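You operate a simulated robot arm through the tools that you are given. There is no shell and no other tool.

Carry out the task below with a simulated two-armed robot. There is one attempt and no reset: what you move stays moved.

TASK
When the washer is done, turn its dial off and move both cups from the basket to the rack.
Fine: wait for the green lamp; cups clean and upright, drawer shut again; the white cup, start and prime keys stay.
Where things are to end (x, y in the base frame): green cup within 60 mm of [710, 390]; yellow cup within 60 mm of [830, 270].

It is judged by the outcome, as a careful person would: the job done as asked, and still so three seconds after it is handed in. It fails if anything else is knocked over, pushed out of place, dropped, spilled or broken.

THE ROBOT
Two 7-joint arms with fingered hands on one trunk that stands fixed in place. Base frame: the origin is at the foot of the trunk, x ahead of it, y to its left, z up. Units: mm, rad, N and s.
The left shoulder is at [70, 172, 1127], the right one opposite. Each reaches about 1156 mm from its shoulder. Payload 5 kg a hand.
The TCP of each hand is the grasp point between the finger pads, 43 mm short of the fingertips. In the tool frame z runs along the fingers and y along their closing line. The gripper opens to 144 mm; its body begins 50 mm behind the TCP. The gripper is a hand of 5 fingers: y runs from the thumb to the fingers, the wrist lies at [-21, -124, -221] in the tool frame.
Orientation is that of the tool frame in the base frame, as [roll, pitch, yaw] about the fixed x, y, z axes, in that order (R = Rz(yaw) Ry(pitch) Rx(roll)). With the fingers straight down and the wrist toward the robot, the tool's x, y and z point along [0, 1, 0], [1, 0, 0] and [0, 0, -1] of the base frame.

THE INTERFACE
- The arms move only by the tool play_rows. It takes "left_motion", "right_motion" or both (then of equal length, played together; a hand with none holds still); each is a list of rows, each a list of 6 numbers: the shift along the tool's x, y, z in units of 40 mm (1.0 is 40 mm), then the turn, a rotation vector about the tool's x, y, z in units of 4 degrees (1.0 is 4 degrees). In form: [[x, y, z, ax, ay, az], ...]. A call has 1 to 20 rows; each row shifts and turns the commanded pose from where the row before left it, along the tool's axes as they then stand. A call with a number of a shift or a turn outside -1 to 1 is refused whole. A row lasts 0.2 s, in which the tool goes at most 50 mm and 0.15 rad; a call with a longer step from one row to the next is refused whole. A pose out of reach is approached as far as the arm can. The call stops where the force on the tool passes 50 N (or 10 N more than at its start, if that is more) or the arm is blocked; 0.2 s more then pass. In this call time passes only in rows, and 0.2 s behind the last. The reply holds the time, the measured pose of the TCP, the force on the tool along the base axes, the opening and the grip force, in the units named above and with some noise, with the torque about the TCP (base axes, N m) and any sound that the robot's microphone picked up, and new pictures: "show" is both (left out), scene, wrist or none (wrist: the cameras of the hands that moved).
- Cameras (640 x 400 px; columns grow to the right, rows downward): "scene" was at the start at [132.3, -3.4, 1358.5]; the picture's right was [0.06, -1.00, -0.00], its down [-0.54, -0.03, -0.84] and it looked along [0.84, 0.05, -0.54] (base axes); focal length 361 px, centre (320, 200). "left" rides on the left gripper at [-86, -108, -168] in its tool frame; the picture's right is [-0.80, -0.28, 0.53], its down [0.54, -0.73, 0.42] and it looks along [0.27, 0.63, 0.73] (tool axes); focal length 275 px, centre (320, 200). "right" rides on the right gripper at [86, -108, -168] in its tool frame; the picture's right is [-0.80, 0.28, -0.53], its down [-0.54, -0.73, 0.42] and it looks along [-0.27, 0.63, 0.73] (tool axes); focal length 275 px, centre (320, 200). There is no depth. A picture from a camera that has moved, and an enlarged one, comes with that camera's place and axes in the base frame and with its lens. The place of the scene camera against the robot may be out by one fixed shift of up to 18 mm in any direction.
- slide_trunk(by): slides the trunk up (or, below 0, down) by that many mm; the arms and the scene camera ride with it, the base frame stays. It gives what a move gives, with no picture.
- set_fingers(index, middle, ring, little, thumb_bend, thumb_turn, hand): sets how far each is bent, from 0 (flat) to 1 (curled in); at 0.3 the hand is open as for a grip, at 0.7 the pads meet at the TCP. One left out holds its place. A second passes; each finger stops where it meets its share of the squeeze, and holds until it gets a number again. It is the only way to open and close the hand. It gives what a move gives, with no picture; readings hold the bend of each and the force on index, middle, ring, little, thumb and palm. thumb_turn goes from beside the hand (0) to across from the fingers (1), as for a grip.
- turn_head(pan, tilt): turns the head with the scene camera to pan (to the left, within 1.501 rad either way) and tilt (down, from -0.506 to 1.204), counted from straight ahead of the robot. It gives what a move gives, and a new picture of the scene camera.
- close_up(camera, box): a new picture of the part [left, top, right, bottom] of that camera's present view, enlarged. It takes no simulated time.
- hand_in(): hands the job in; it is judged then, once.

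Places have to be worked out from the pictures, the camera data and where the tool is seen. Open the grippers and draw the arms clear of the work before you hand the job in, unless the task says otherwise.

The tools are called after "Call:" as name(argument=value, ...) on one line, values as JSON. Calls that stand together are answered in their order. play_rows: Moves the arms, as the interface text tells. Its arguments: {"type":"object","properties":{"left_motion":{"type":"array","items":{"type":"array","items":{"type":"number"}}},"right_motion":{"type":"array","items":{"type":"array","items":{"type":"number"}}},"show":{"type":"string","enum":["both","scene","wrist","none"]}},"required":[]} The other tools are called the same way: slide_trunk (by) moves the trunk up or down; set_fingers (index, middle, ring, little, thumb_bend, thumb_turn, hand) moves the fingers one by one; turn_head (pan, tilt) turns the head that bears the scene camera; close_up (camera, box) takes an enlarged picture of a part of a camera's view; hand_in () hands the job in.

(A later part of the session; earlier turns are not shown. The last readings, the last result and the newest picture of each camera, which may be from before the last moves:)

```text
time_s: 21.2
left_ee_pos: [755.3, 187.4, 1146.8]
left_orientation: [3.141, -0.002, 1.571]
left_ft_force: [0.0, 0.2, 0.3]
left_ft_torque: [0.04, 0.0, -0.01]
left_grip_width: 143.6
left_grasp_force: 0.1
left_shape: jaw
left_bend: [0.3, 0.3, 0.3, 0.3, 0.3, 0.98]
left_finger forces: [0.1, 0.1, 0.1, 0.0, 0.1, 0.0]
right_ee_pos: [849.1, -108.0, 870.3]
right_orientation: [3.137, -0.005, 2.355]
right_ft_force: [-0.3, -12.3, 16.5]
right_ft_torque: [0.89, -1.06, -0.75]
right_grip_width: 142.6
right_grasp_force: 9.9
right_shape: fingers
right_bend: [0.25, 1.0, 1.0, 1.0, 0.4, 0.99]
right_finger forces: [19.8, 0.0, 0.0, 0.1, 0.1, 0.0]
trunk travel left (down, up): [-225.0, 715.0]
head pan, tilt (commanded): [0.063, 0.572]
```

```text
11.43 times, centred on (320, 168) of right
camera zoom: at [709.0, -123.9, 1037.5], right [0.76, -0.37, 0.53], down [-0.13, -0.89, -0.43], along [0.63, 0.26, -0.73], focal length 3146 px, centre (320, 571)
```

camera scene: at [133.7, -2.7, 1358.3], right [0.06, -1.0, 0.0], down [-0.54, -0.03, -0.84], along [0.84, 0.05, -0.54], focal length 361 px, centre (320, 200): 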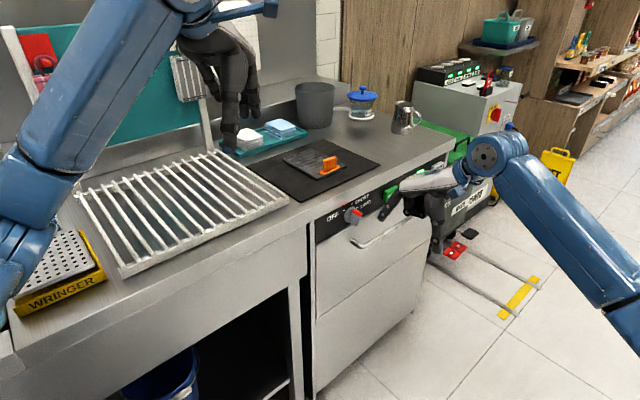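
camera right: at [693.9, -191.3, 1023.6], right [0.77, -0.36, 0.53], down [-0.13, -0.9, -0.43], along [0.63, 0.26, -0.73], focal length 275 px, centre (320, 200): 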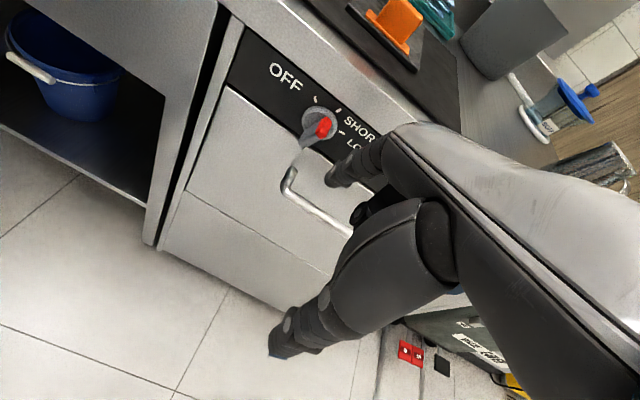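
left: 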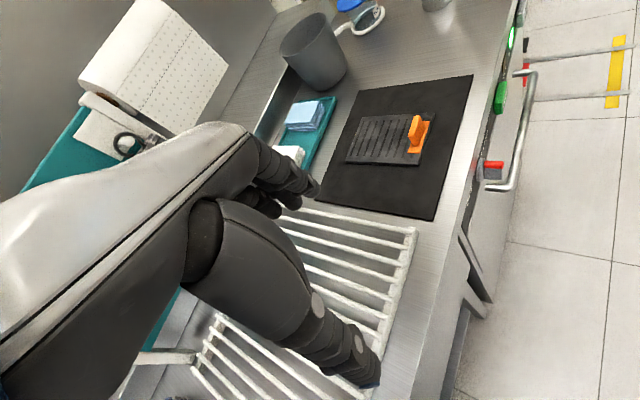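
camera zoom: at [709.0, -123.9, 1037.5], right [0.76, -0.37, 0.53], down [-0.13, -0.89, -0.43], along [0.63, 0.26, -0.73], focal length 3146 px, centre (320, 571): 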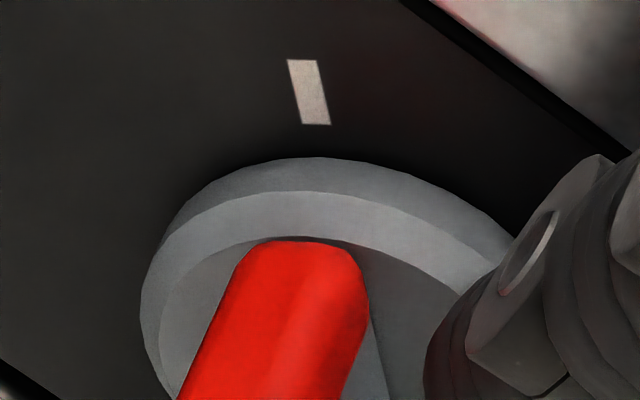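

Both views put the pointer at about -45°, in line with the OFF tick. I back the finger off to the right and then out, to see the dial unobstructed.

Call:
play_rows(right_motion=[[-0.4, 0, -0.1, 0, 0, 0], [-0.5, -0.2, 0, 0, 0, 0], [0, -0.9, 0, 0, 0, 0], [0, -0.9, -0.2, 0, 0, 0], [0, -0.9, -0.4, 0, 0, 0]], show="none")

Call:
close_up(camera="scene", box=[325, 180, 385, 225])

Call:
close_up(camera="right", box=[260, 60, 380, 150])

```text
time_s: 22.4
left_ee_pos: [755.1, 187.3, 1147.5]
left_orientation: [3.14, -0.002, 1.571]
left_ft_force: [-0.2, 0.1, 0.8]
left_ft_torque: [0.02, -0.01, 0.0]
left_grip_width: 143.7
left_grasp_force: 0.1
left_shape: jaw
left_bend: [0.3, 0.3, 0.3, 0.3, 0.3, 0.98]
left_finger forces: [0.0, 0.1, 0.0, 0.1, 0.0, 0.0]
right_ee_pos: [791.4, -212.8, 896.9]
right_orientation: [3.14, -0.004, 2.358]
right_ft_force: [0.1, 0.3, -0.3]
right_ft_torque: [0.0, -0.04, 0.0]
right_grip_width: 143.2
right_grasp_force: 0.0
right_shape: fingers
right_bend: [0.25, 1.0, 1.0, 1.0, 0.4, 0.99]
right_finger forces: [0.0, 0.0, 0.0, 0.1, 0.0, 0.0]
trunk travel left (down, up): [-225.0, 715.0]
head pan, tilt (commanded): [0.063, 0.572]
```

```text
8.89 times, centred on (355, 202) of scene
camera zoom: at [130.8, -4.6, 1358.7], right [0.06, -1.0, 0.0], down [-0.54, -0.03, -0.84], along [0.84, 0.05, -0.54], focal length 3206 px, centre (9, 178)
```

zoom: 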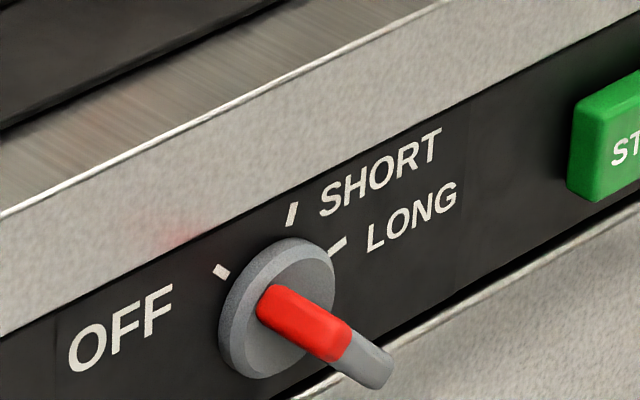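

```text
4.44 times, centred on (320, 105) of right
camera zoom: at [652.8, -229.7, 1064.4], right [0.76, -0.36, 0.53], down [-0.13, -0.9, -0.43], along [0.63, 0.26, -0.73], focal length 1224 px, centre (320, 622)
```

zoom: 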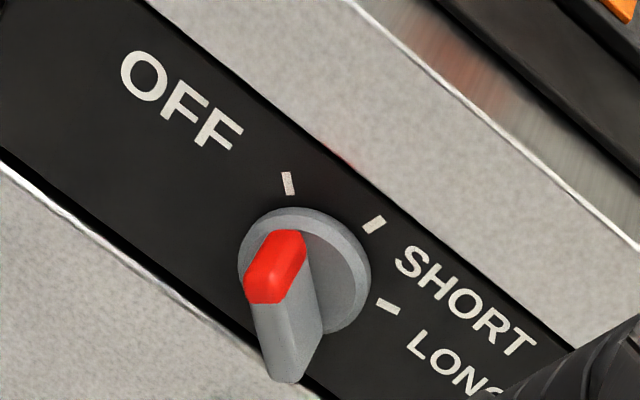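

The dial reads OFF: the bar lies at about -45°, in line with the tick. Next comes the drawer. I shape the right hand as a hook and tilt it 45°, so the fingers can go over and behind the handle bar, clear of the keys.

Call:
set_fingers(hand="right", index=0.55, middle=0.55, ring=0.55, little=0.55, thumb_bend=0.35, thumb_turn=1.0)

Call:
play_rows(right_motion=[[-0.8, 0, 0, -0.95, 0, 0], [-0.8, 0, 0, -0.95, 0, 0], [-0.8, 0, 0, -0.95, 0, 0], [-0.8, 0, 0, -0.95, 0, 0], [-0.8, 0, 0, -0.95, 0, 0], [0, 0, 0, -0.95, 0, 0], [0, 0, 0, -0.95, 0, 0], [0, 0, 0, -0.95, 0, 0], [0, 0, 0, -0.95, 0, 0], [0, 0, 0, -0.95, 0, 0], [0, 0, 0, -0.95, 0, 0], [0, 0, 0, -0.8, 0, 0]], show="both")

```text
time_s: 23.4
left_ee_pos: [757.4, 188.7, 1146.0]
left_orientation: [-3.141, 0.0, 1.573]
left_ft_force: [0.3, 0.1, 0.1]
left_ft_torque: [0.0, 0.03, 0.03]
left_grip_width: 143.8
left_grasp_force: 0.1
left_shape: jaw
left_bend: [0.3, 0.3, 0.3, 0.3, 0.3, 0.98]
left_finger forces: [0.0, 0.0, 0.1, 0.0, 0.1, 0.0]
right_ee_pos: [792.9, -211.9, 895.7]
right_orientation: [3.14, -0.003, 2.356]
right_ft_force: [0.0, 0.5, 0.2]
right_ft_torque: [0.02, 0.03, -0.03]
right_grip_width: 96.0
right_grasp_force: 0.0
right_shape: fingers
right_bend: [0.55, 0.55, 0.55, 0.55, 0.35, 0.98]
right_finger forces: [0.0, 0.1, 0.0, 0.0, 0.0, 0.0]
trunk travel left (down, up): [-225.0, 715.0]
head pan, tilt (commanded): [0.063, 0.572]
```

```text
time_s: 26.0
left_ee_pos: [757.3, 189.1, 1145.3]
left_orientation: [-3.141, 0.0, 1.57]
left_ft_force: [0.7, 0.2, 0.4]
left_ft_torque: [-0.02, -0.01, -0.03]
left_grip_width: 143.6
left_grasp_force: 0.1
left_shape: jaw
left_bend: [0.3, 0.3, 0.3, 0.3, 0.3, 0.98]
left_finger forces: [0.0, 0.0, 0.0, 0.0, 0.0, 0.1]
right_ee_pos: [907.2, -327.7, 894.9]
right_orientation: [2.353, -0.004, 2.357]
right_ft_force: [0.5, 0.0, 0.0]
right_ft_torque: [0.01, -0.02, 0.0]
right_grip_width: 96.3
right_grasp_force: 0.1
right_shape: fingers
right_bend: [0.55, 0.55, 0.55, 0.55, 0.35, 0.98]
right_finger forces: [0.1, 0.0, 0.0, 0.0, 0.1, 0.0]
trunk travel left (down, up): [-225.0, 715.0]
head pan, tilt (commanded): [0.063, 0.572]
camera scene: at [132.5, -3.4, 1358.5], right [0.06, -1.0, 0.0], down [-0.54, -0.03, -0.84], along [0.84, 0.05, -0.54], focal length 361 px, centre (320, 200)
camera right: at [706.2, -404.2, 936.6], right [0.44, -0.69, 0.57], down [0.23, -0.53, -0.81], along [0.87, 0.49, -0.07], focal length 275 px, centre (320, 200)
```

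scene: 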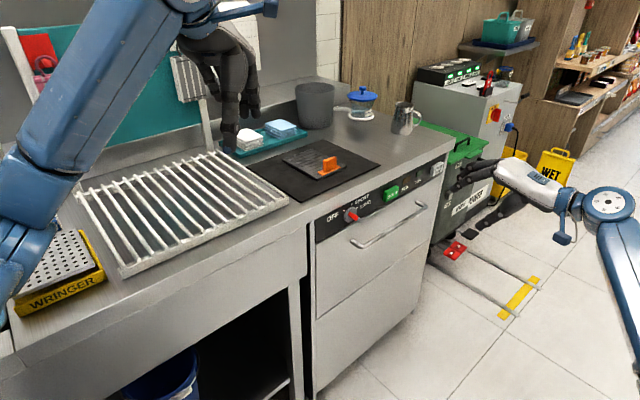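
right: 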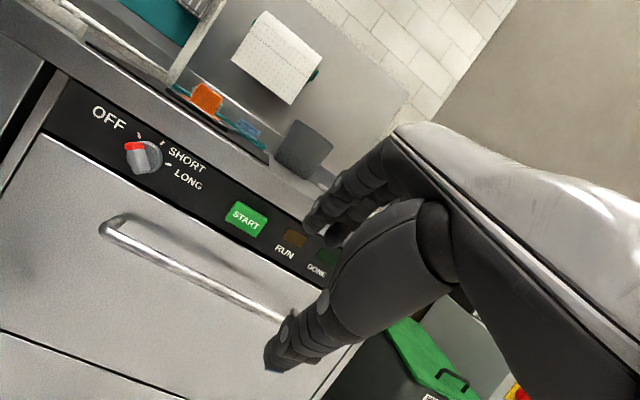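

The DONE lamp has gone dark, so the machine registered OFF. This view is nearly frontal, so I check the dial and the handle from here.

Call:
close_up(camera="right", box=[80, 90, 240, 190])

Call:
close_up(camera="right", box=[60, 180, 340, 380])

Call:
close_up(camera="scene", box=[320, 150, 480, 270])

```text
4.00 times, centred on (160, 140) of right
camera zoom: at [706.2, -404.2, 936.6], right [0.44, -0.69, 0.57], down [0.23, -0.53, -0.81], along [0.87, 0.49, -0.07], focal length 1101 px, centre (960, 440)
```

zoom: 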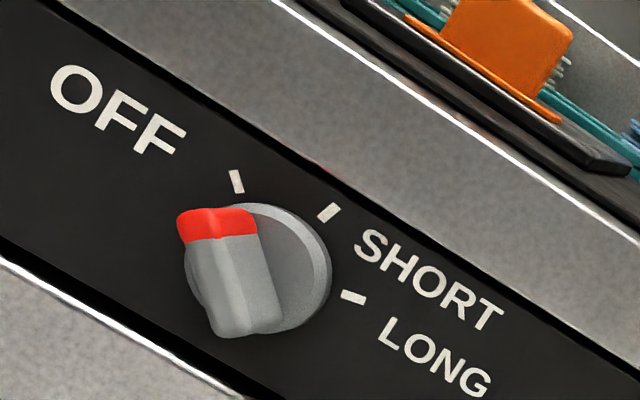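

```text
2.00 times, centred on (200, 280) of right
camera zoom: at [706.2, -404.2, 936.6], right [0.44, -0.69, 0.57], down [0.23, -0.53, -0.81], along [0.87, 0.49, -0.07], focal length 551 px, centre (560, 40)
```

zoom: 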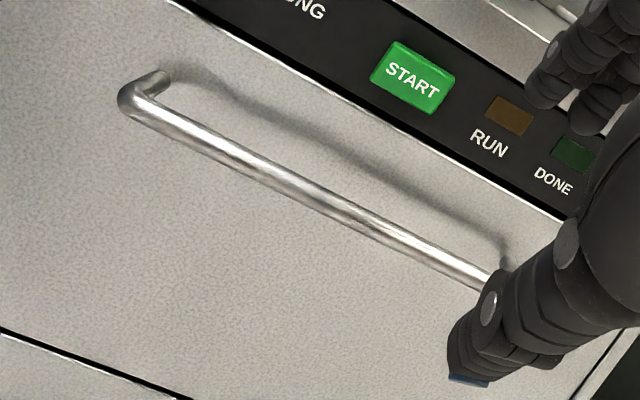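

```text
3.33 times, centred on (400, 210) of scene
camera zoom: at [132.5, -3.4, 1358.5], right [0.06, -1.0, 0.0], down [-0.54, -0.03, -0.84], along [0.84, 0.05, -0.54], focal length 1202 px, centre (53, 167)
```

zoom: 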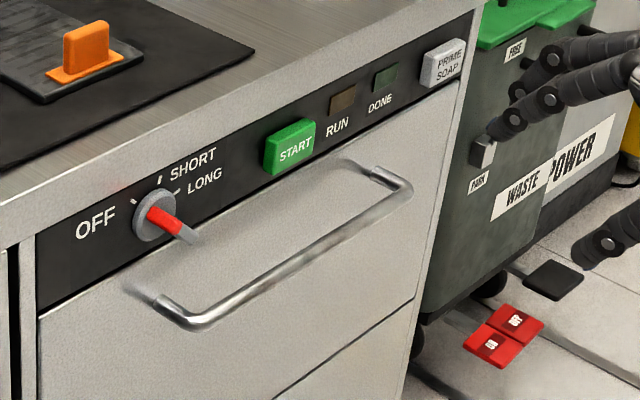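

The dial is clearly on OFF. The handle bar works out at about w 599 (inward), z 717, running along the front. The hand is lined up with it along its own z, so I advance about 180 mm and look again.

Call:
set_fingers(hand="right", index=0.6, middle=0.6, ring=0.6, little=0.6, thumb_bend=0.35)

Call:
play_rows(right_motion=[[0, 0, 0.9, 0, 0, 0], [0, 0, 0.9, 0, 0, 0], [0, 0.1, 0.9, 0, 0, 0], [0, 0.1, 0.9, 0, 0, 0], [0, 0, 0.9, 0, 0, 0]], show="both")

Call:
close_up(camera="right", box=[160, 150, 400, 390])

Call:
close_up(camera="scene", box=[340, 150, 500, 270])

```text
time_s: 27.0
left_ee_pos: [757.9, 188.8, 1147.5]
left_orientation: [-3.141, 0.001, 1.572]
left_ft_force: [-0.4, -0.6, -0.6]
left_ft_torque: [-0.01, 0.0, 0.01]
left_grip_width: 143.5
left_grasp_force: 0.1
left_shape: jaw
left_bend: [0.3, 0.3, 0.3, 0.3, 0.3, 0.98]
left_finger forces: [0.0, 0.0, 0.1, 0.0, 0.0, 0.0]
right_ee_pos: [907.4, -328.5, 895.5]
right_orientation: [2.355, -0.004, 2.355]
right_ft_force: [-0.1, -0.6, 0.4]
right_ft_torque: [-0.01, 0.0, -0.05]
right_grip_width: 87.3
right_grasp_force: 0.1
right_shape: fingers
right_bend: [0.6, 0.6, 0.6, 0.6, 0.35, 0.98]
right_finger forces: [0.1, 0.1, 0.0, 0.1, 0.0, 0.0]
trunk travel left (down, up): [-225.0, 715.0]
head pan, tilt (commanded): [0.063, 0.572]
```

```text
time_s: 28.2
left_ee_pos: [759.1, 188.4, 1145.2]
left_orientation: [-3.141, 0.001, 1.572]
left_ft_force: [1.0, 0.7, -0.3]
left_ft_torque: [-0.05, 0.03, -0.01]
left_grip_width: 143.7
left_grasp_force: 0.0
left_shape: jaw
left_bend: [0.3, 0.3, 0.3, 0.3, 0.3, 0.98]
left_finger forces: [0.0, 0.0, 0.0, 0.1, 0.0, 0.0]
right_ee_pos: [1000.5, -231.4, 772.8]
right_orientation: [2.356, -0.006, 2.357]
right_ft_force: [-0.1, 0.0, 1.0]
right_ft_torque: [0.04, 0.01, 0.04]
right_grip_width: 87.2
right_grasp_force: 0.1
right_shape: fingers
right_bend: [0.6, 0.6, 0.6, 0.6, 0.35, 0.98]
right_finger forces: [0.1, 0.1, 0.0, 0.0, 0.0, 0.1]
trunk travel left (down, up): [-225.0, 715.0]
head pan, tilt (commanded): [0.063, 0.572]
camera scene: at [133.2, -2.7, 1358.3], right [0.06, -1.0, 0.0], down [-0.54, -0.03, -0.84], along [0.84, 0.05, -0.54], focal length 361 px, centre (320, 200)
camera right: at [799.8, -308.1, 814.4], right [0.44, -0.69, 0.57], down [0.23, -0.53, -0.81], along [0.87, 0.49, -0.08], focal length 275 px, centre (320, 200)
```

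scene: 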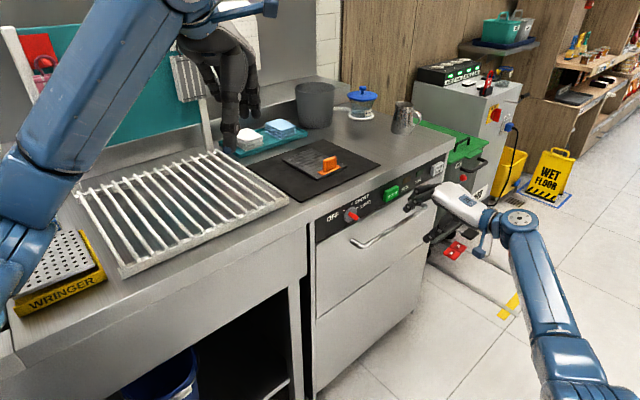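
right: 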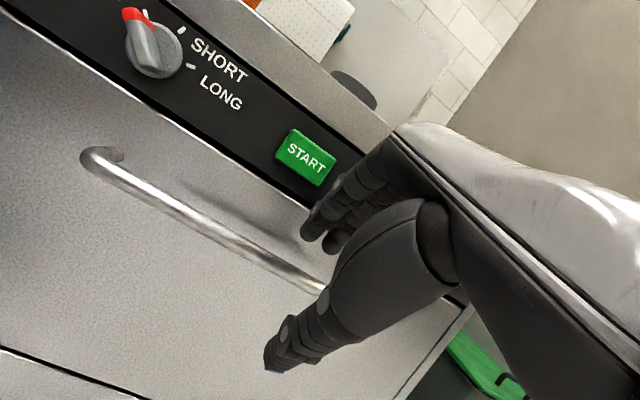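

```text
1.67 times, centred on (280, 270) of right
camera zoom: at [799.8, -308.1, 814.4], right [0.44, -0.69, 0.57], down [0.23, -0.53, -0.81], along [0.87, 0.49, -0.08], focal length 459 px, centre (387, 83)
```

zoom: 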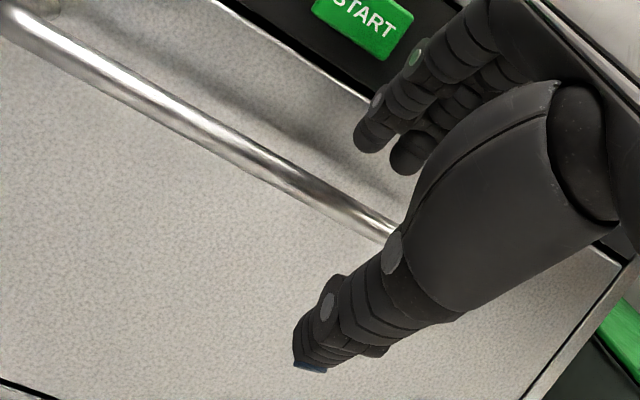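

```text
3.33 times, centred on (420, 210) of scene
camera zoom: at [133.2, -2.7, 1358.3], right [0.06, -1.0, 0.0], down [-0.54, -0.03, -0.84], along [0.84, 0.05, -0.54], focal length 1202 px, centre (-13, 167)
```

zoom: 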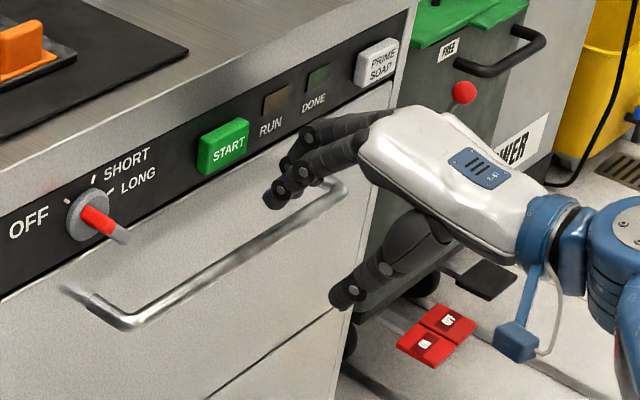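

The bar lies between the fingers above and the thumb below, as wanted. I advance the last 70 mm.

Call:
play_rows(right_motion=[[0, 0, 0.6, 0, 0, 0], [0, 0, 0.6, 0, 0, 0], [0, 0, 0.55, 0, 0, 0]], show="none")

Call:
close_up(camera="right", box=[160, 150, 400, 390])

Call:
close_up(camera="scene", box=[340, 150, 500, 270])

```text
time_s: 29.0
left_ee_pos: [753.7, 185.3, 1149.7]
left_orientation: [3.14, -0.002, 1.568]
left_ft_force: [0.4, 0.1, 0.0]
left_ft_torque: [0.01, -0.01, 0.04]
left_grip_width: 143.3
left_grasp_force: 0.1
left_shape: jaw
left_bend: [0.3, 0.3, 0.3, 0.3, 0.3, 0.98]
left_finger forces: [0.0, 0.0, 0.1, 0.0, 0.0, 0.0]
right_ee_pos: [1032.3, -204.9, 729.4]
right_orientation: [2.35, -0.001, 2.352]
right_ft_force: [-29.9, -32.9, 13.3]
right_ft_torque: [0.47, -0.71, -0.61]
right_grip_width: 77.2
right_grasp_force: 22.7
right_shape: fingers
right_bend: [0.65, 0.66, 0.62, 0.6, 0.35, 0.98]
right_finger forces: [10.8, 25.4, 8.3, 0.0, 0.1, 0.1]
trunk travel left (down, up): [-225.0, 715.0]
head pan, tilt (commanded): [0.063, 0.572]
```

```text
1.67 times, centred on (280, 270) of right
camera zoom: at [831.6, -280.5, 769.0], right [0.43, -0.69, 0.58], down [0.23, -0.53, -0.81], along [0.87, 0.49, -0.07], focal length 459 px, centre (387, 83)
```

zoom: 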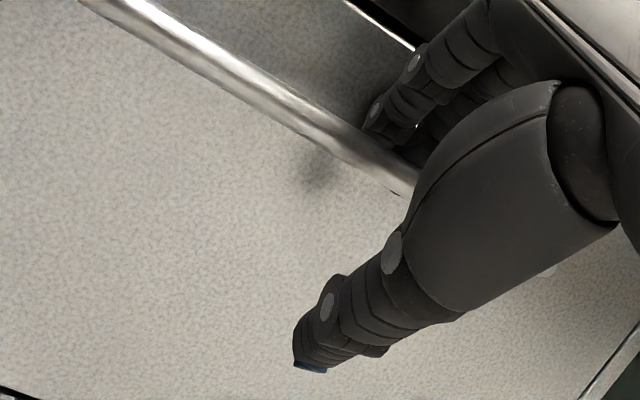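

```text
3.33 times, centred on (420, 210) of scene
camera zoom: at [126.9, -7.5, 1359.3], right [0.06, -1.0, 0.0], down [-0.54, -0.03, -0.84], along [0.84, 0.05, -0.54], focal length 1202 px, centre (-13, 167)
```

zoom: 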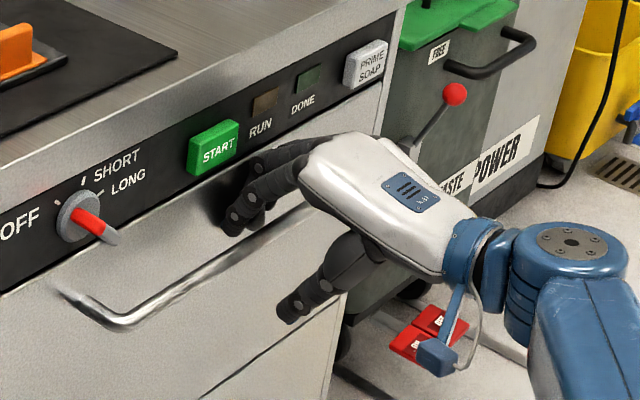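

The fingertips touch the drawer face just behind and above the bar. I ease back a few millimetres and curl the fingers down behind the bar.

Call:
play_rows(right_motion=[[0, -0.15, -0.03, 0, 0, 0]], show="none")

Call:
set_fingers(hand="right", index=0.9, middle=0.9, ring=0.9, little=0.9, thumb_bend=0.6)

Call:
close_up(camera="right", box=[160, 150, 400, 390])

Call:
close_up(camera="scene", box=[340, 150, 500, 270])

```text
time_s: 29.4
left_ee_pos: [755.3, 186.5, 1147.7]
left_orientation: [3.14, -0.003, 1.572]
left_ft_force: [0.7, -0.1, -0.5]
left_ft_torque: [0.0, -0.01, 0.0]
left_grip_width: 143.5
left_grasp_force: 0.0
left_shape: jaw
left_bend: [0.3, 0.3, 0.3, 0.3, 0.3, 0.98]
left_finger forces: [0.1, 0.0, 0.0, 0.0, 0.0, 0.0]
right_ee_pos: [1030.1, -201.6, 721.9]
right_orientation: [2.352, -0.004, 2.357]
right_ft_force: [-24.0, -31.9, 9.8]
right_ft_torque: [0.35, -0.55, -0.99]
right_grip_width: 76.9
right_grasp_force: 19.6
right_shape: fingers
right_bend: [0.65, 0.67, 0.63, 0.6, 0.35, 0.98]
right_finger forces: [7.9, 23.6, 8.1, 0.1, 0.1, 0.1]
trunk travel left (down, up): [-225.0, 715.0]
head pan, tilt (commanded): [0.063, 0.572]
```

```text
time_s: 30.4
left_ee_pos: [758.9, 189.8, 1146.4]
left_orientation: [3.141, 0.001, 1.571]
left_ft_force: [-0.2, 0.2, 0.2]
left_ft_torque: [0.0, -0.01, 0.0]
left_grip_width: 143.8
left_grasp_force: 0.2
left_shape: jaw
left_bend: [0.3, 0.3, 0.3, 0.3, 0.3, 0.98]
left_finger forces: [0.0, 0.0, 0.0, 0.0, 0.0, 0.0]
right_ee_pos: [1030.1, -197.3, 718.3]
right_orientation: [2.359, -0.006, 2.361]
right_ft_force: [-29.4, 33.8, -20.0]
right_ft_torque: [1.13, -1.64, 0.79]
right_grip_width: 23.5
right_grasp_force: 54.9
right_shape: fingers
right_bend: [0.82, 0.79, 0.79, 0.76, 0.58, 1.0]
right_finger forces: [14.5, 57.7, 16.9, 20.1, 0.0, 0.0]
trunk travel left (down, up): [-225.0, 715.0]
head pan, tilt (commanded): [0.063, 0.572]
```

```text
1.67 times, centred on (280, 270) of right
camera zoom: at [829.6, -274.4, 759.3], right [0.45, -0.69, 0.57], down [0.23, -0.53, -0.82], along [0.86, 0.5, -0.08], focal length 459 px, centre (387, 83)
```

zoom: 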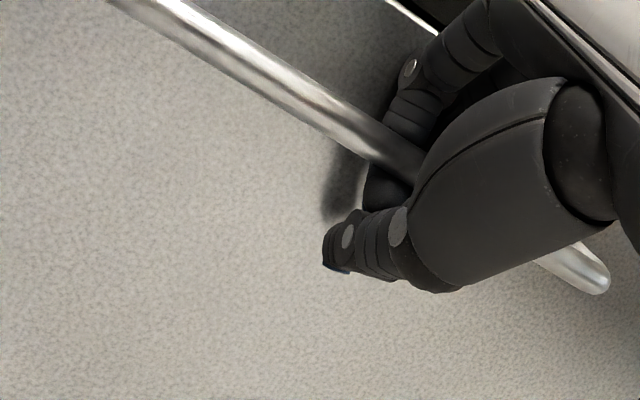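

```text
3.33 times, centred on (420, 210) of scene
camera zoom: at [131.9, -1.2, 1358.2], right [0.07, -1.0, 0.0], down [-0.54, -0.04, -0.84], along [0.84, 0.05, -0.54], focal length 1202 px, centre (-13, 167)
```

zoom: 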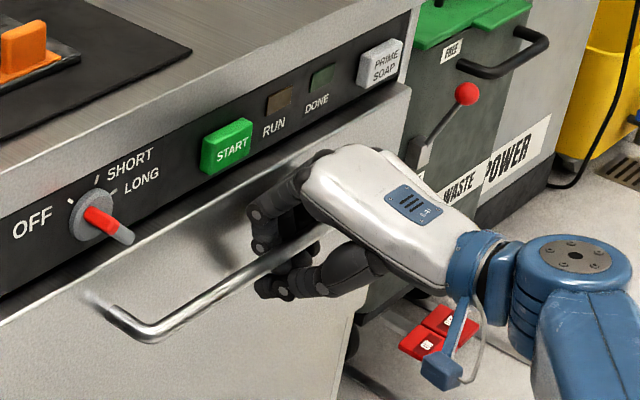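

The fingers are wrapped over and behind the bar, but the tool shows a sideways load. I relax the squeeze a little and read the force again.

Call:
set_fingers(hand="right", index=0.79, middle=0.76, ring=0.77, little=0.74, thumb_bend=0.55)

Call:
play_rows(right_motion=[[0.12, -0.2, -0.2, 0, 0, 0]], show="scene")

```text
time_s: 31.4
left_ee_pos: [758.4, 188.2, 1147.8]
left_orientation: [-3.14, 0.0, 1.57]
left_ft_force: [0.4, 0.0, -0.3]
left_ft_torque: [0.02, 0.04, -0.02]
left_grip_width: 143.5
left_grasp_force: 0.1
left_shape: jaw
left_bend: [0.3, 0.3, 0.3, 0.3, 0.3, 0.98]
left_finger forces: [0.0, 0.0, 0.1, 0.0, 0.0, 0.1]
right_ee_pos: [1031.7, -199.8, 722.0]
right_orientation: [2.351, -0.003, 2.357]
right_ft_force: [8.4, -5.0, 2.7]
right_ft_torque: [0.32, -0.32, 0.05]
right_grip_width: 20.2
right_grasp_force: 9.9
right_shape: fingers
right_bend: [0.79, 0.76, 0.76, 0.73, 0.55, 1.0]
right_finger forces: [4.4, 9.4, 2.6, 4.3, 0.0, 0.0]
trunk travel left (down, up): [-225.0, 715.0]
head pan, tilt (commanded): [0.063, 0.572]
```

```text
time_s: 31.8
left_ee_pos: [757.2, 187.9, 1146.0]
left_orientation: [-3.141, -0.001, 1.57]
left_ft_force: [-1.1, -0.5, 0.0]
left_ft_torque: [0.01, -0.05, -0.03]
left_grip_width: 143.4
left_grasp_force: 0.1
left_shape: jaw
left_bend: [0.3, 0.3, 0.3, 0.3, 0.3, 0.98]
left_finger forces: [0.0, 0.1, 0.0, 0.0, 0.1, 0.0]
right_ee_pos: [1019.3, -206.8, 719.6]
right_orientation: [2.353, -0.005, 2.356]
right_ft_force: [7.1, -5.7, 0.1]
right_ft_torque: [0.3, -0.27, 0.06]
right_grip_width: 20.3
right_grasp_force: 10.5
right_shape: fingers
right_bend: [0.79, 0.76, 0.77, 0.73, 0.55, 1.0]
right_finger forces: [3.9, 9.1, 2.1, 4.6, 0.0, 0.0]
trunk travel left (down, up): [-225.0, 715.0]
head pan, tilt (commanded): [0.063, 0.572]
camera scene: at [132.1, -4.3, 1358.5], right [0.06, -1.0, 0.0], down [-0.54, -0.03, -0.84], along [0.84, 0.05, -0.54], focal length 361 px, centre (320, 200)
```

scene: 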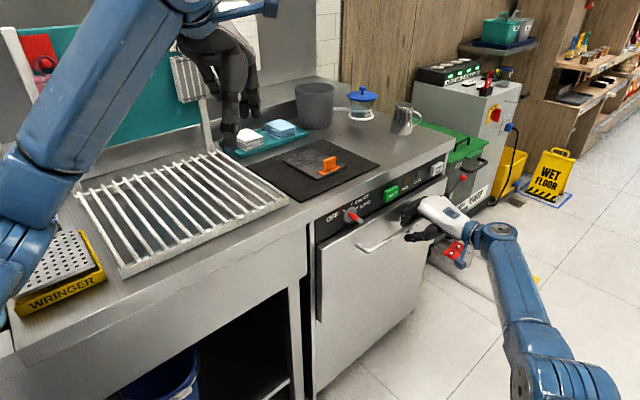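

Now the load is small and the drawer already gives. I pull straight out, slowly, so the cups stay upright.

Call:
play_rows(right_motion=[[0, -0.15, -0.15, 0, 0, 0], [0, -0.22, -0.22, 0, 0, 0], [0, -0.25, -0.25, 0, 0, 0], [0, -0.25, -0.25, 0, 0, 0], [0, -0.25, -0.25, 0, 0, 0], [0, -0.25, -0.25, 0, 0, 0], [0, -0.25, -0.25, 0, 0, 0], [0, -0.25, -0.25, 0, 0, 0], [0, -0.25, -0.25, 0, 0, 0], [0, -0.22, -0.22, 0, 0, 0], [0, -0.15, -0.15, 0, 0, 0]], show="both")

```text
time_s: 34.2
left_ee_pos: [758.2, 187.9, 1145.7]
left_orientation: [-3.139, 0.001, 1.571]
left_ft_force: [-0.4, 0.0, 0.7]
left_ft_torque: [0.02, -0.01, -0.02]
left_grip_width: 143.7
left_grasp_force: 0.1
left_shape: jaw
left_bend: [0.3, 0.3, 0.3, 0.3, 0.3, 0.98]
left_finger forces: [0.0, 0.0, 0.1, 0.0, 0.0, 0.0]
right_ee_pos: [921.3, -306.4, 719.4]
right_orientation: [2.353, -0.005, 2.356]
right_ft_force: [3.3, -2.9, -3.0]
right_ft_torque: [0.33, -0.3, 0.12]
right_grip_width: 20.0
right_grasp_force: 11.0
right_shape: fingers
right_bend: [0.79, 0.76, 0.77, 0.73, 0.55, 1.0]
right_finger forces: [4.4, 9.6, 2.5, 4.1, 0.1, 0.1]
trunk travel left (down, up): [-225.0, 715.0]
head pan, tilt (commanded): [0.063, 0.572]
camera scene: at [132.8, -4.0, 1358.4], right [0.06, -1.0, 0.0], down [-0.54, -0.03, -0.84], along [0.84, 0.05, -0.54], focal length 361 px, centre (320, 200)
camera right: at [720.3, -382.3, 761.2], right [0.44, -0.69, 0.57], down [0.23, -0.53, -0.82], along [0.87, 0.49, -0.07], focal length 275 px, centre (320, 200)
```

scene: 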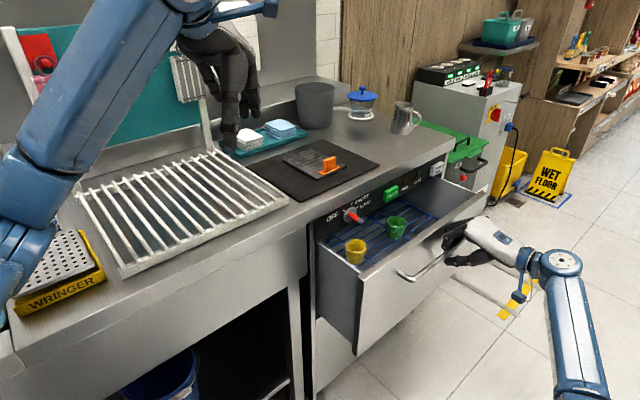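
right: 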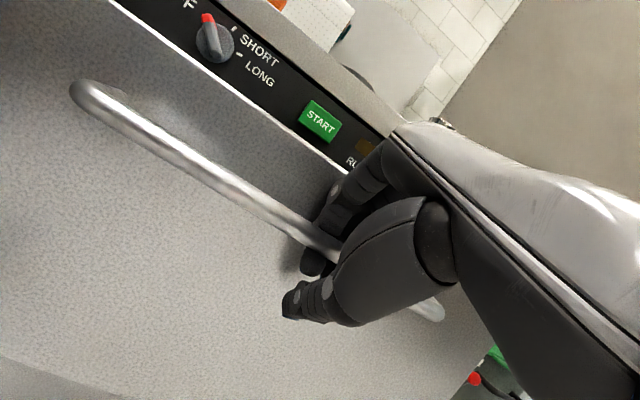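

The drawer has opened about 140 mm and shows the yellow and green cups standing upright. I keep pulling.

Call:
play_rows(right_motion=[[0, -0.15, -0.15, 0, 0, 0], [0, -0.22, -0.22, 0, 0, 0], [0, -0.25, -0.25, 0, 0, 0], [0, -0.25, -0.25, 0, 0, 0], [0, -0.25, -0.25, 0, 0, 0], [0, -0.25, -0.25, 0, 0, 0], [0, -0.25, -0.25, 0, 0, 0], [0, -0.2, -0.2, 0, 0, 0], [0, -0.12, -0.12, 0, 0, 0]], show="both")

Call:
close_up(camera="scene", box=[300, 170, 500, 310])

```text
time_s: 36.2
left_ee_pos: [758.1, 188.3, 1145.9]
left_orientation: [-3.14, 0.0, 1.571]
left_ft_force: [-0.6, -0.1, 0.4]
left_ft_torque: [0.0, 0.0, -0.03]
left_grip_width: 143.7
left_grasp_force: 0.1
left_shape: jaw
left_bend: [0.3, 0.3, 0.3, 0.3, 0.3, 0.98]
left_finger forces: [0.1, 0.1, 0.1, 0.0, 0.0, 0.0]
right_ee_pos: [843.3, -383.3, 720.7]
right_orientation: [2.356, -0.006, 2.355]
right_ft_force: [2.8, -2.2, -5.1]
right_ft_torque: [0.38, -0.22, 0.14]
right_grip_width: 20.2
right_grasp_force: 10.0
right_shape: fingers
right_bend: [0.79, 0.76, 0.77, 0.73, 0.55, 1.0]
right_finger forces: [4.7, 9.5, 2.7, 4.2, 0.1, 0.0]
trunk travel left (down, up): [-225.0, 715.0]
head pan, tilt (commanded): [0.063, 0.572]
camera scene: at [133.0, -4.1, 1358.4], right [0.06, -1.0, 0.0], down [-0.54, -0.03, -0.84], along [0.84, 0.05, -0.54], focal length 361 px, centre (320, 200)
camera right: at [642.6, -459.9, 761.4], right [0.44, -0.69, 0.57], down [0.23, -0.53, -0.82], along [0.87, 0.49, -0.07], focal length 275 px, centre (320, 200)
```

scene: 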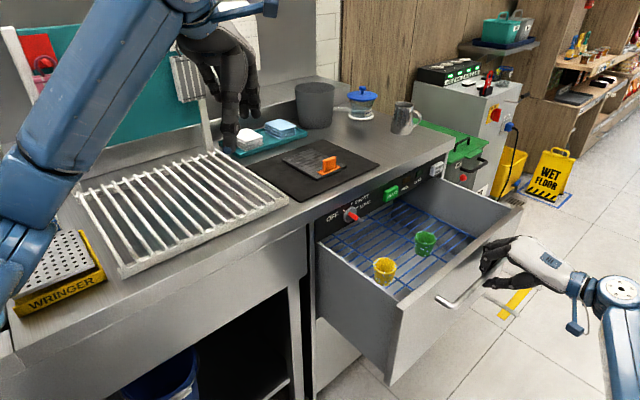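
right: 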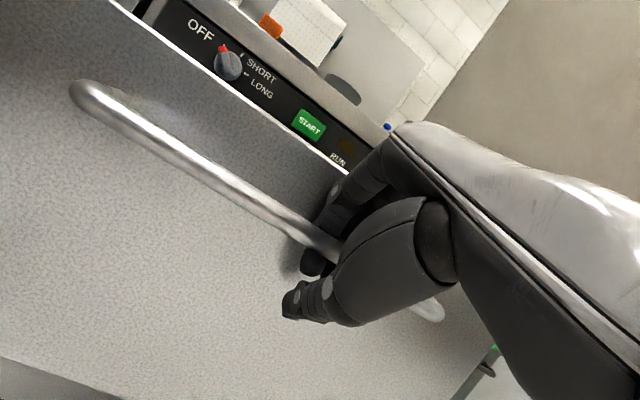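

```text
2.86 times, centred on (400, 240) of scene
camera zoom: at [133.0, -4.1, 1358.4], right [0.06, -1.0, 0.0], down [-0.54, -0.03, -0.84], along [0.84, 0.05, -0.54], focal length 1030 px, centre (91, 86)
```

zoom: 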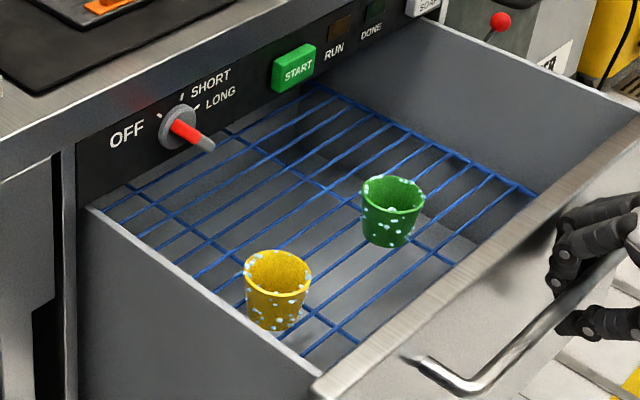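

The drawer is about 260 mm open, with both cups inside the reach area. I look closely at the cups, since they carry light spots, and search for the white cup.

Call:
close_up(camera="scene", box=[360, 220, 450, 290])

Call:
close_up(camera="scene", box=[320, 180, 480, 280])

Call:
close_up(camera="scene", box=[60, 120, 300, 290])

```text
5.71 times, centred on (405, 255) of scene
camera zoom: at [133.0, -4.1, 1358.4], right [0.06, -1.0, 0.0], down [-0.54, -0.03, -0.84], along [0.84, 0.05, -0.54], focal length 2061 px, centre (-166, -114)
```

zoom: 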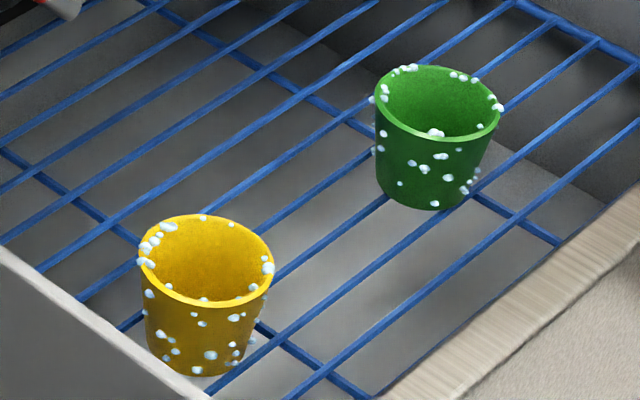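

```text
4.00 times, centred on (400, 230) of scene
camera zoom: at [133.0, -4.1, 1358.4], right [0.06, -1.0, 0.0], down [-0.54, -0.03, -0.84], along [0.84, 0.05, -0.54], focal length 1443 px, centre (0, 80)
```

zoom: 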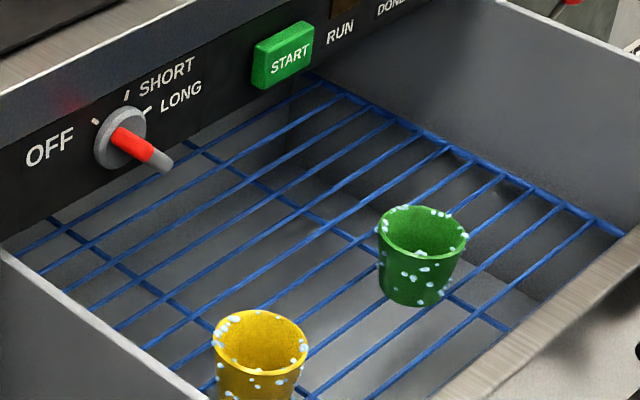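

```text
2.35 times, centred on (180, 205) of scene
camera zoom: at [133.0, -4.1, 1358.4], right [0.06, -1.0, 0.0], down [-0.54, -0.03, -0.84], along [0.84, 0.05, -0.54], focal length 849 px, centre (649, 188)
```

zoom: 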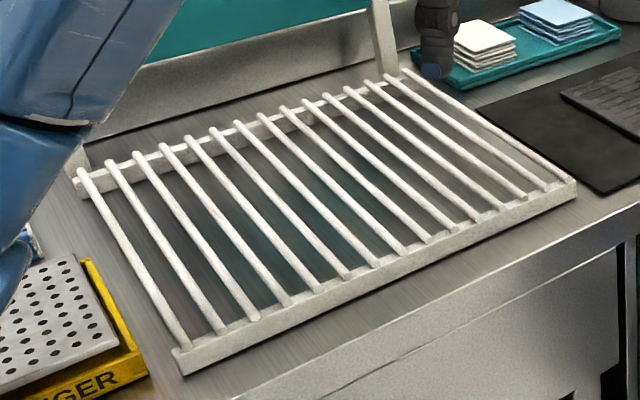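

The cups look covered in light droplets, as freshly washed, and stand upright. I check whether the left hand camera sees the drawer too.

Call:
close_up(camera="left", box=[0, 0, 640, 400])

Call:
close_up(camera="right", box=[180, 0, 340, 100])

```text
1.00 times, centred on (320, 200) of left (not enlarged: the box is as wide or as high as the picture)
camera zoom: at [648.8, 101.2, 1314.7], right [-0.28, -0.8, -0.53], down [-0.73, 0.54, -0.42], along [0.63, 0.27, -0.73], focal length 275 px, centre (320, 200)
```

zoom: 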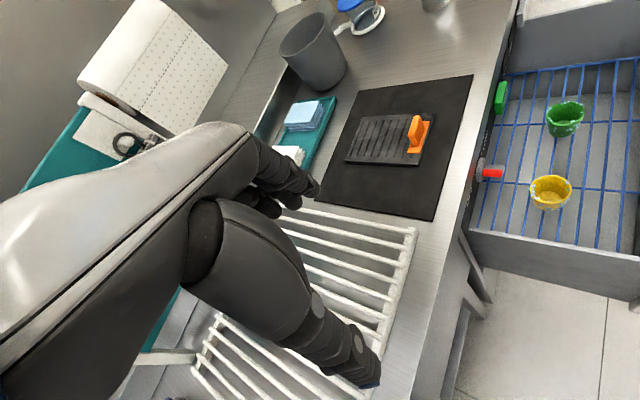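

```text
4.00 times, centred on (260, 50) of right
camera zoom: at [642.6, -459.9, 761.4], right [0.44, -0.69, 0.57], down [0.23, -0.53, -0.82], along [0.87, 0.49, -0.07], focal length 1101 px, centre (560, 800)
```

zoom: 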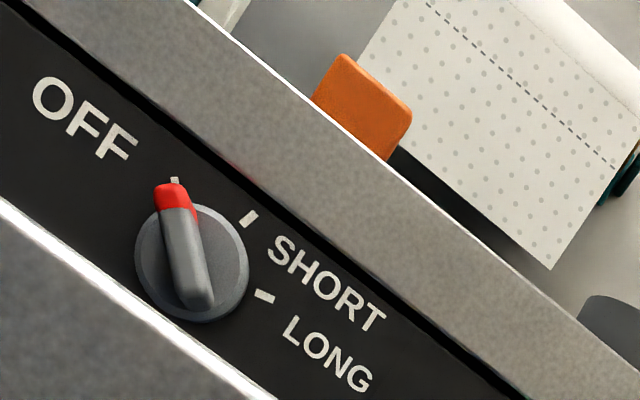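

The pointer lines up exactly with the OFF tick, and the left camera sees both cups. I zoom in to triangulate them.

Call:
close_up(camera="left", box=[480, 70, 640, 230])

Call:
close_up(camera="left", box=[180, 180, 440, 400])

```text
2.50 times, centred on (560, 150) of left
camera zoom: at [648.8, 101.2, 1314.7], right [-0.28, -0.8, -0.53], down [-0.73, 0.54, -0.42], along [0.63, 0.27, -0.73], focal length 688 px, centre (-280, 325)
```

zoom: 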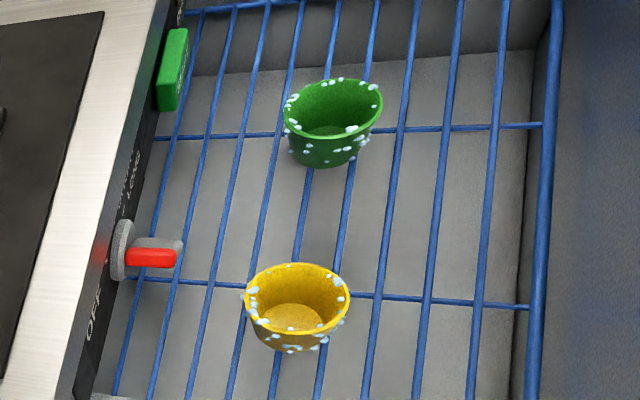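

```text
1.82 times, centred on (310, 290) of left
camera zoom: at [648.8, 101.2, 1314.7], right [-0.28, -0.8, -0.53], down [-0.73, 0.54, -0.42], along [0.63, 0.27, -0.73], focal length 500 px, centre (338, 36)
```

zoom: 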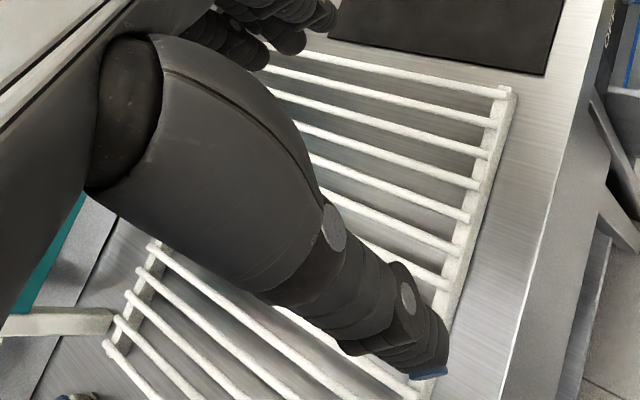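

Both cups' rims triangulate to z about 692: yellow near [874, -124] and green near [1005, -256], about 65 mm wide and 60 mm tall. To get more room from the panel and knob, I pull the drawer out further, watching for its stop.

Call:
play_rows(right_motion=[[0, -0.15, -0.15, 0, 0, 0], [0, -0.2, -0.2, 0, 0, 0], [0, -0.2, -0.2, 0, 0, 0], [0, -0.2, -0.2, 0, 0, 0], [0, -0.2, -0.2, 0, 0, 0], [0, -0.2, -0.2, 0, 0, 0], [0, -0.15, -0.15, 0, 0, 0]], show="scene")

```text
time_s: 37.8
left_ee_pos: [757.7, 187.8, 1146.1]
left_orientation: [-3.142, 0.0, 1.569]
left_ft_force: [0.2, 0.5, 0.1]
left_ft_torque: [-0.03, 0.01, 0.01]
left_grip_width: 143.9
left_grasp_force: 0.0
left_shape: jaw
left_bend: [0.3, 0.3, 0.3, 0.3, 0.3, 0.98]
left_finger forces: [0.1, 0.0, 0.0, 0.0, 0.1, 0.1]
right_ee_pos: [791.9, -436.4, 720.6]
right_orientation: [2.355, -0.005, 2.357]
right_ft_force: [-0.6, 0.8, -3.6]
right_ft_torque: [0.32, -0.4, 0.2]
right_grip_width: 20.3
right_grasp_force: 11.1
right_shape: fingers
right_bend: [0.79, 0.76, 0.77, 0.73, 0.55, 1.0]
right_finger forces: [4.7, 9.9, 2.7, 4.3, 0.1, 0.0]
trunk travel left (down, up): [-225.0, 715.0]
head pan, tilt (commanded): [0.063, 0.572]
camera scene: at [132.2, -3.7, 1358.5], right [0.06, -1.0, 0.0], down [-0.54, -0.03, -0.84], along [0.84, 0.05, -0.54], focal length 361 px, centre (320, 200)
```

scene: 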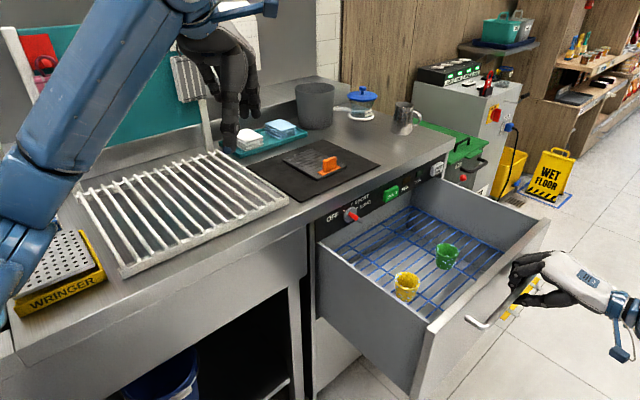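

The drawer slid another 74 mm with no resistance and the cups stayed upright, now clear of the knob and panel. I uncurl the right hand from the handle and withdraw it up and back to the right.

Call:
set_fingers(hand="right", index=0.64, middle=0.64, ring=0.64, little=0.64, thumb_bend=0.35)

Call:
play_rows(right_motion=[[0, 0.1, -0.4, 0, 0, 0], [0, 0.05, -0.7, 0, 0, 0], [0, 0, -0.9, 0, 0, 0], [0, 0, -0.9, 0, 0, 0], [0, 0, -0.9, 0, 0, 0], [-0.5, 0, -0.9, 0, 0, 0], [-0.9, 0, -0.2, 0, 0, 0], [-0.9, 0, 0, 0, 0, 0]], show="both")

```text
time_s: 38.8
left_ee_pos: [757.0, 189.4, 1146.7]
left_orientation: [3.14, 0.001, 1.571]
left_ft_force: [0.1, 0.3, 0.5]
left_ft_torque: [0.02, 0.01, 0.02]
left_grip_width: 143.6
left_grasp_force: 0.2
left_shape: jaw
left_bend: [0.3, 0.3, 0.3, 0.3, 0.3, 0.98]
left_finger forces: [0.0, 0.1, 0.0, 0.0, 0.1, 0.0]
right_ee_pos: [791.1, -435.0, 720.8]
right_orientation: [2.353, -0.005, 2.359]
right_ft_force: [2.5, 1.6, 1.2]
right_ft_torque: [-0.02, -0.01, 0.15]
right_grip_width: 79.6
right_grasp_force: 1.3
right_shape: fingers
right_bend: [0.64, 0.64, 0.64, 0.63, 0.35, 0.98]
right_finger forces: [0.1, 0.0, 0.1, 2.7, 0.1, 0.0]
trunk travel left (down, up): [-225.0, 715.0]
head pan, tilt (commanded): [0.063, 0.572]
```

```text
time_s: 40.6
left_ee_pos: [758.7, 187.3, 1146.3]
left_orientation: [-3.14, 0.0, 1.571]
left_ft_force: [0.5, 0.6, -0.7]
left_ft_torque: [-0.01, 0.0, 0.0]
left_grip_width: 143.1
left_grasp_force: 0.0
left_shape: jaw
left_bend: [0.3, 0.3, 0.3, 0.3, 0.3, 0.98]
left_finger forces: [0.0, 0.1, 0.0, 0.0, 0.0, 0.0]
right_ee_pos: [759.4, -595.3, 860.8]
right_orientation: [2.355, -0.005, 2.356]
right_ft_force: [0.7, 0.4, -0.4]
right_ft_torque: [0.03, -0.03, 0.02]
right_grip_width: 80.2
right_grasp_force: 0.1
right_shape: fingers
right_bend: [0.64, 0.64, 0.64, 0.64, 0.35, 0.98]
right_finger forces: [0.0, 0.0, 0.0, 0.0, 0.0, 0.0]
trunk travel left (down, up): [-225.0, 715.0]
head pan, tilt (commanded): [0.063, 0.572]
camera scene: at [132.9, -3.7, 1358.4], right [0.06, -1.0, 0.0], down [-0.54, -0.03, -0.84], along [0.84, 0.05, -0.54], focal length 361 px, centre (320, 200)
camera right: at [558.9, -672.9, 902.5], right [0.44, -0.69, 0.57], down [0.23, -0.53, -0.82], along [0.87, 0.49, -0.07], focal length 275 px, centre (320, 200)
```

scene: 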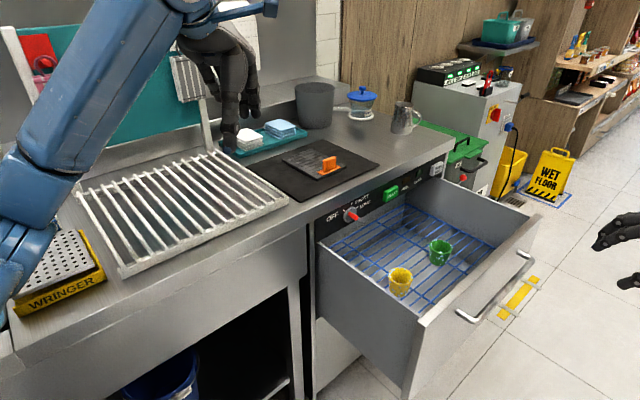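
right: 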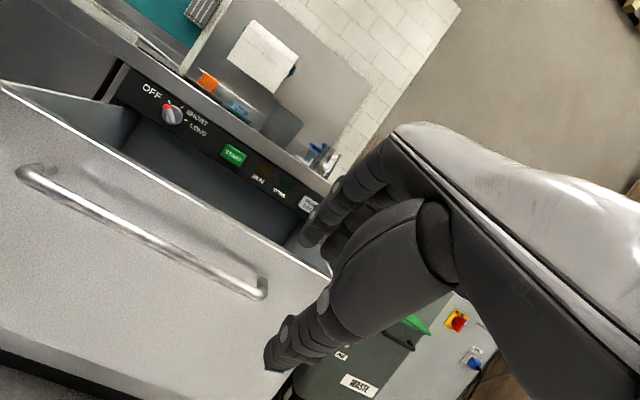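

The right hand is clear and the drawer stays open. I look at the cups again, and at the rack, before I plan the left hand's grasp.

Call:
close_up(camera="scene", box=[370, 230, 470, 305])

Call:
close_up(camera="left", box=[480, 90, 640, 250])

```text
5.33 times, centred on (420, 268) of scene
camera zoom: at [132.9, -3.7, 1358.4], right [0.06, -1.0, 0.0], down [-0.54, -0.03, -0.84], along [0.84, 0.05, -0.54], focal length 1924 px, centre (-213, -160)
```

zoom: 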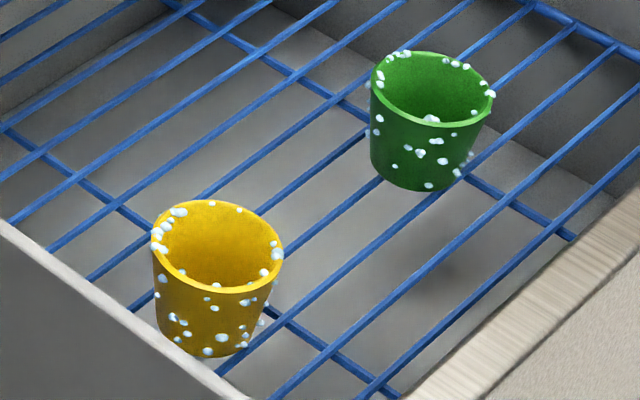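

```text
2.50 times, centred on (560, 170) of left
camera zoom: at [648.8, 101.3, 1314.6], right [-0.28, -0.8, -0.53], down [-0.73, 0.54, -0.42], along [0.63, 0.27, -0.73], focal length 688 px, centre (-280, 275)
```

zoom: 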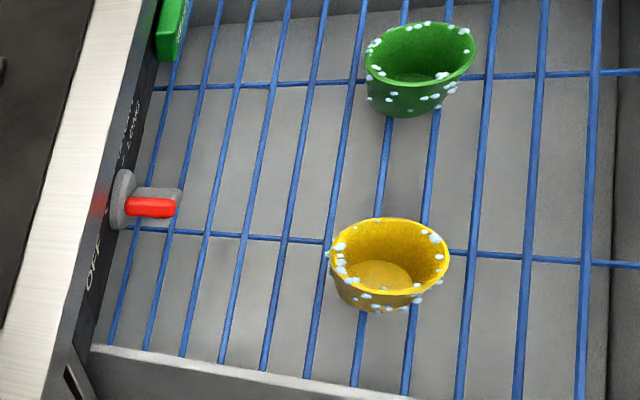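

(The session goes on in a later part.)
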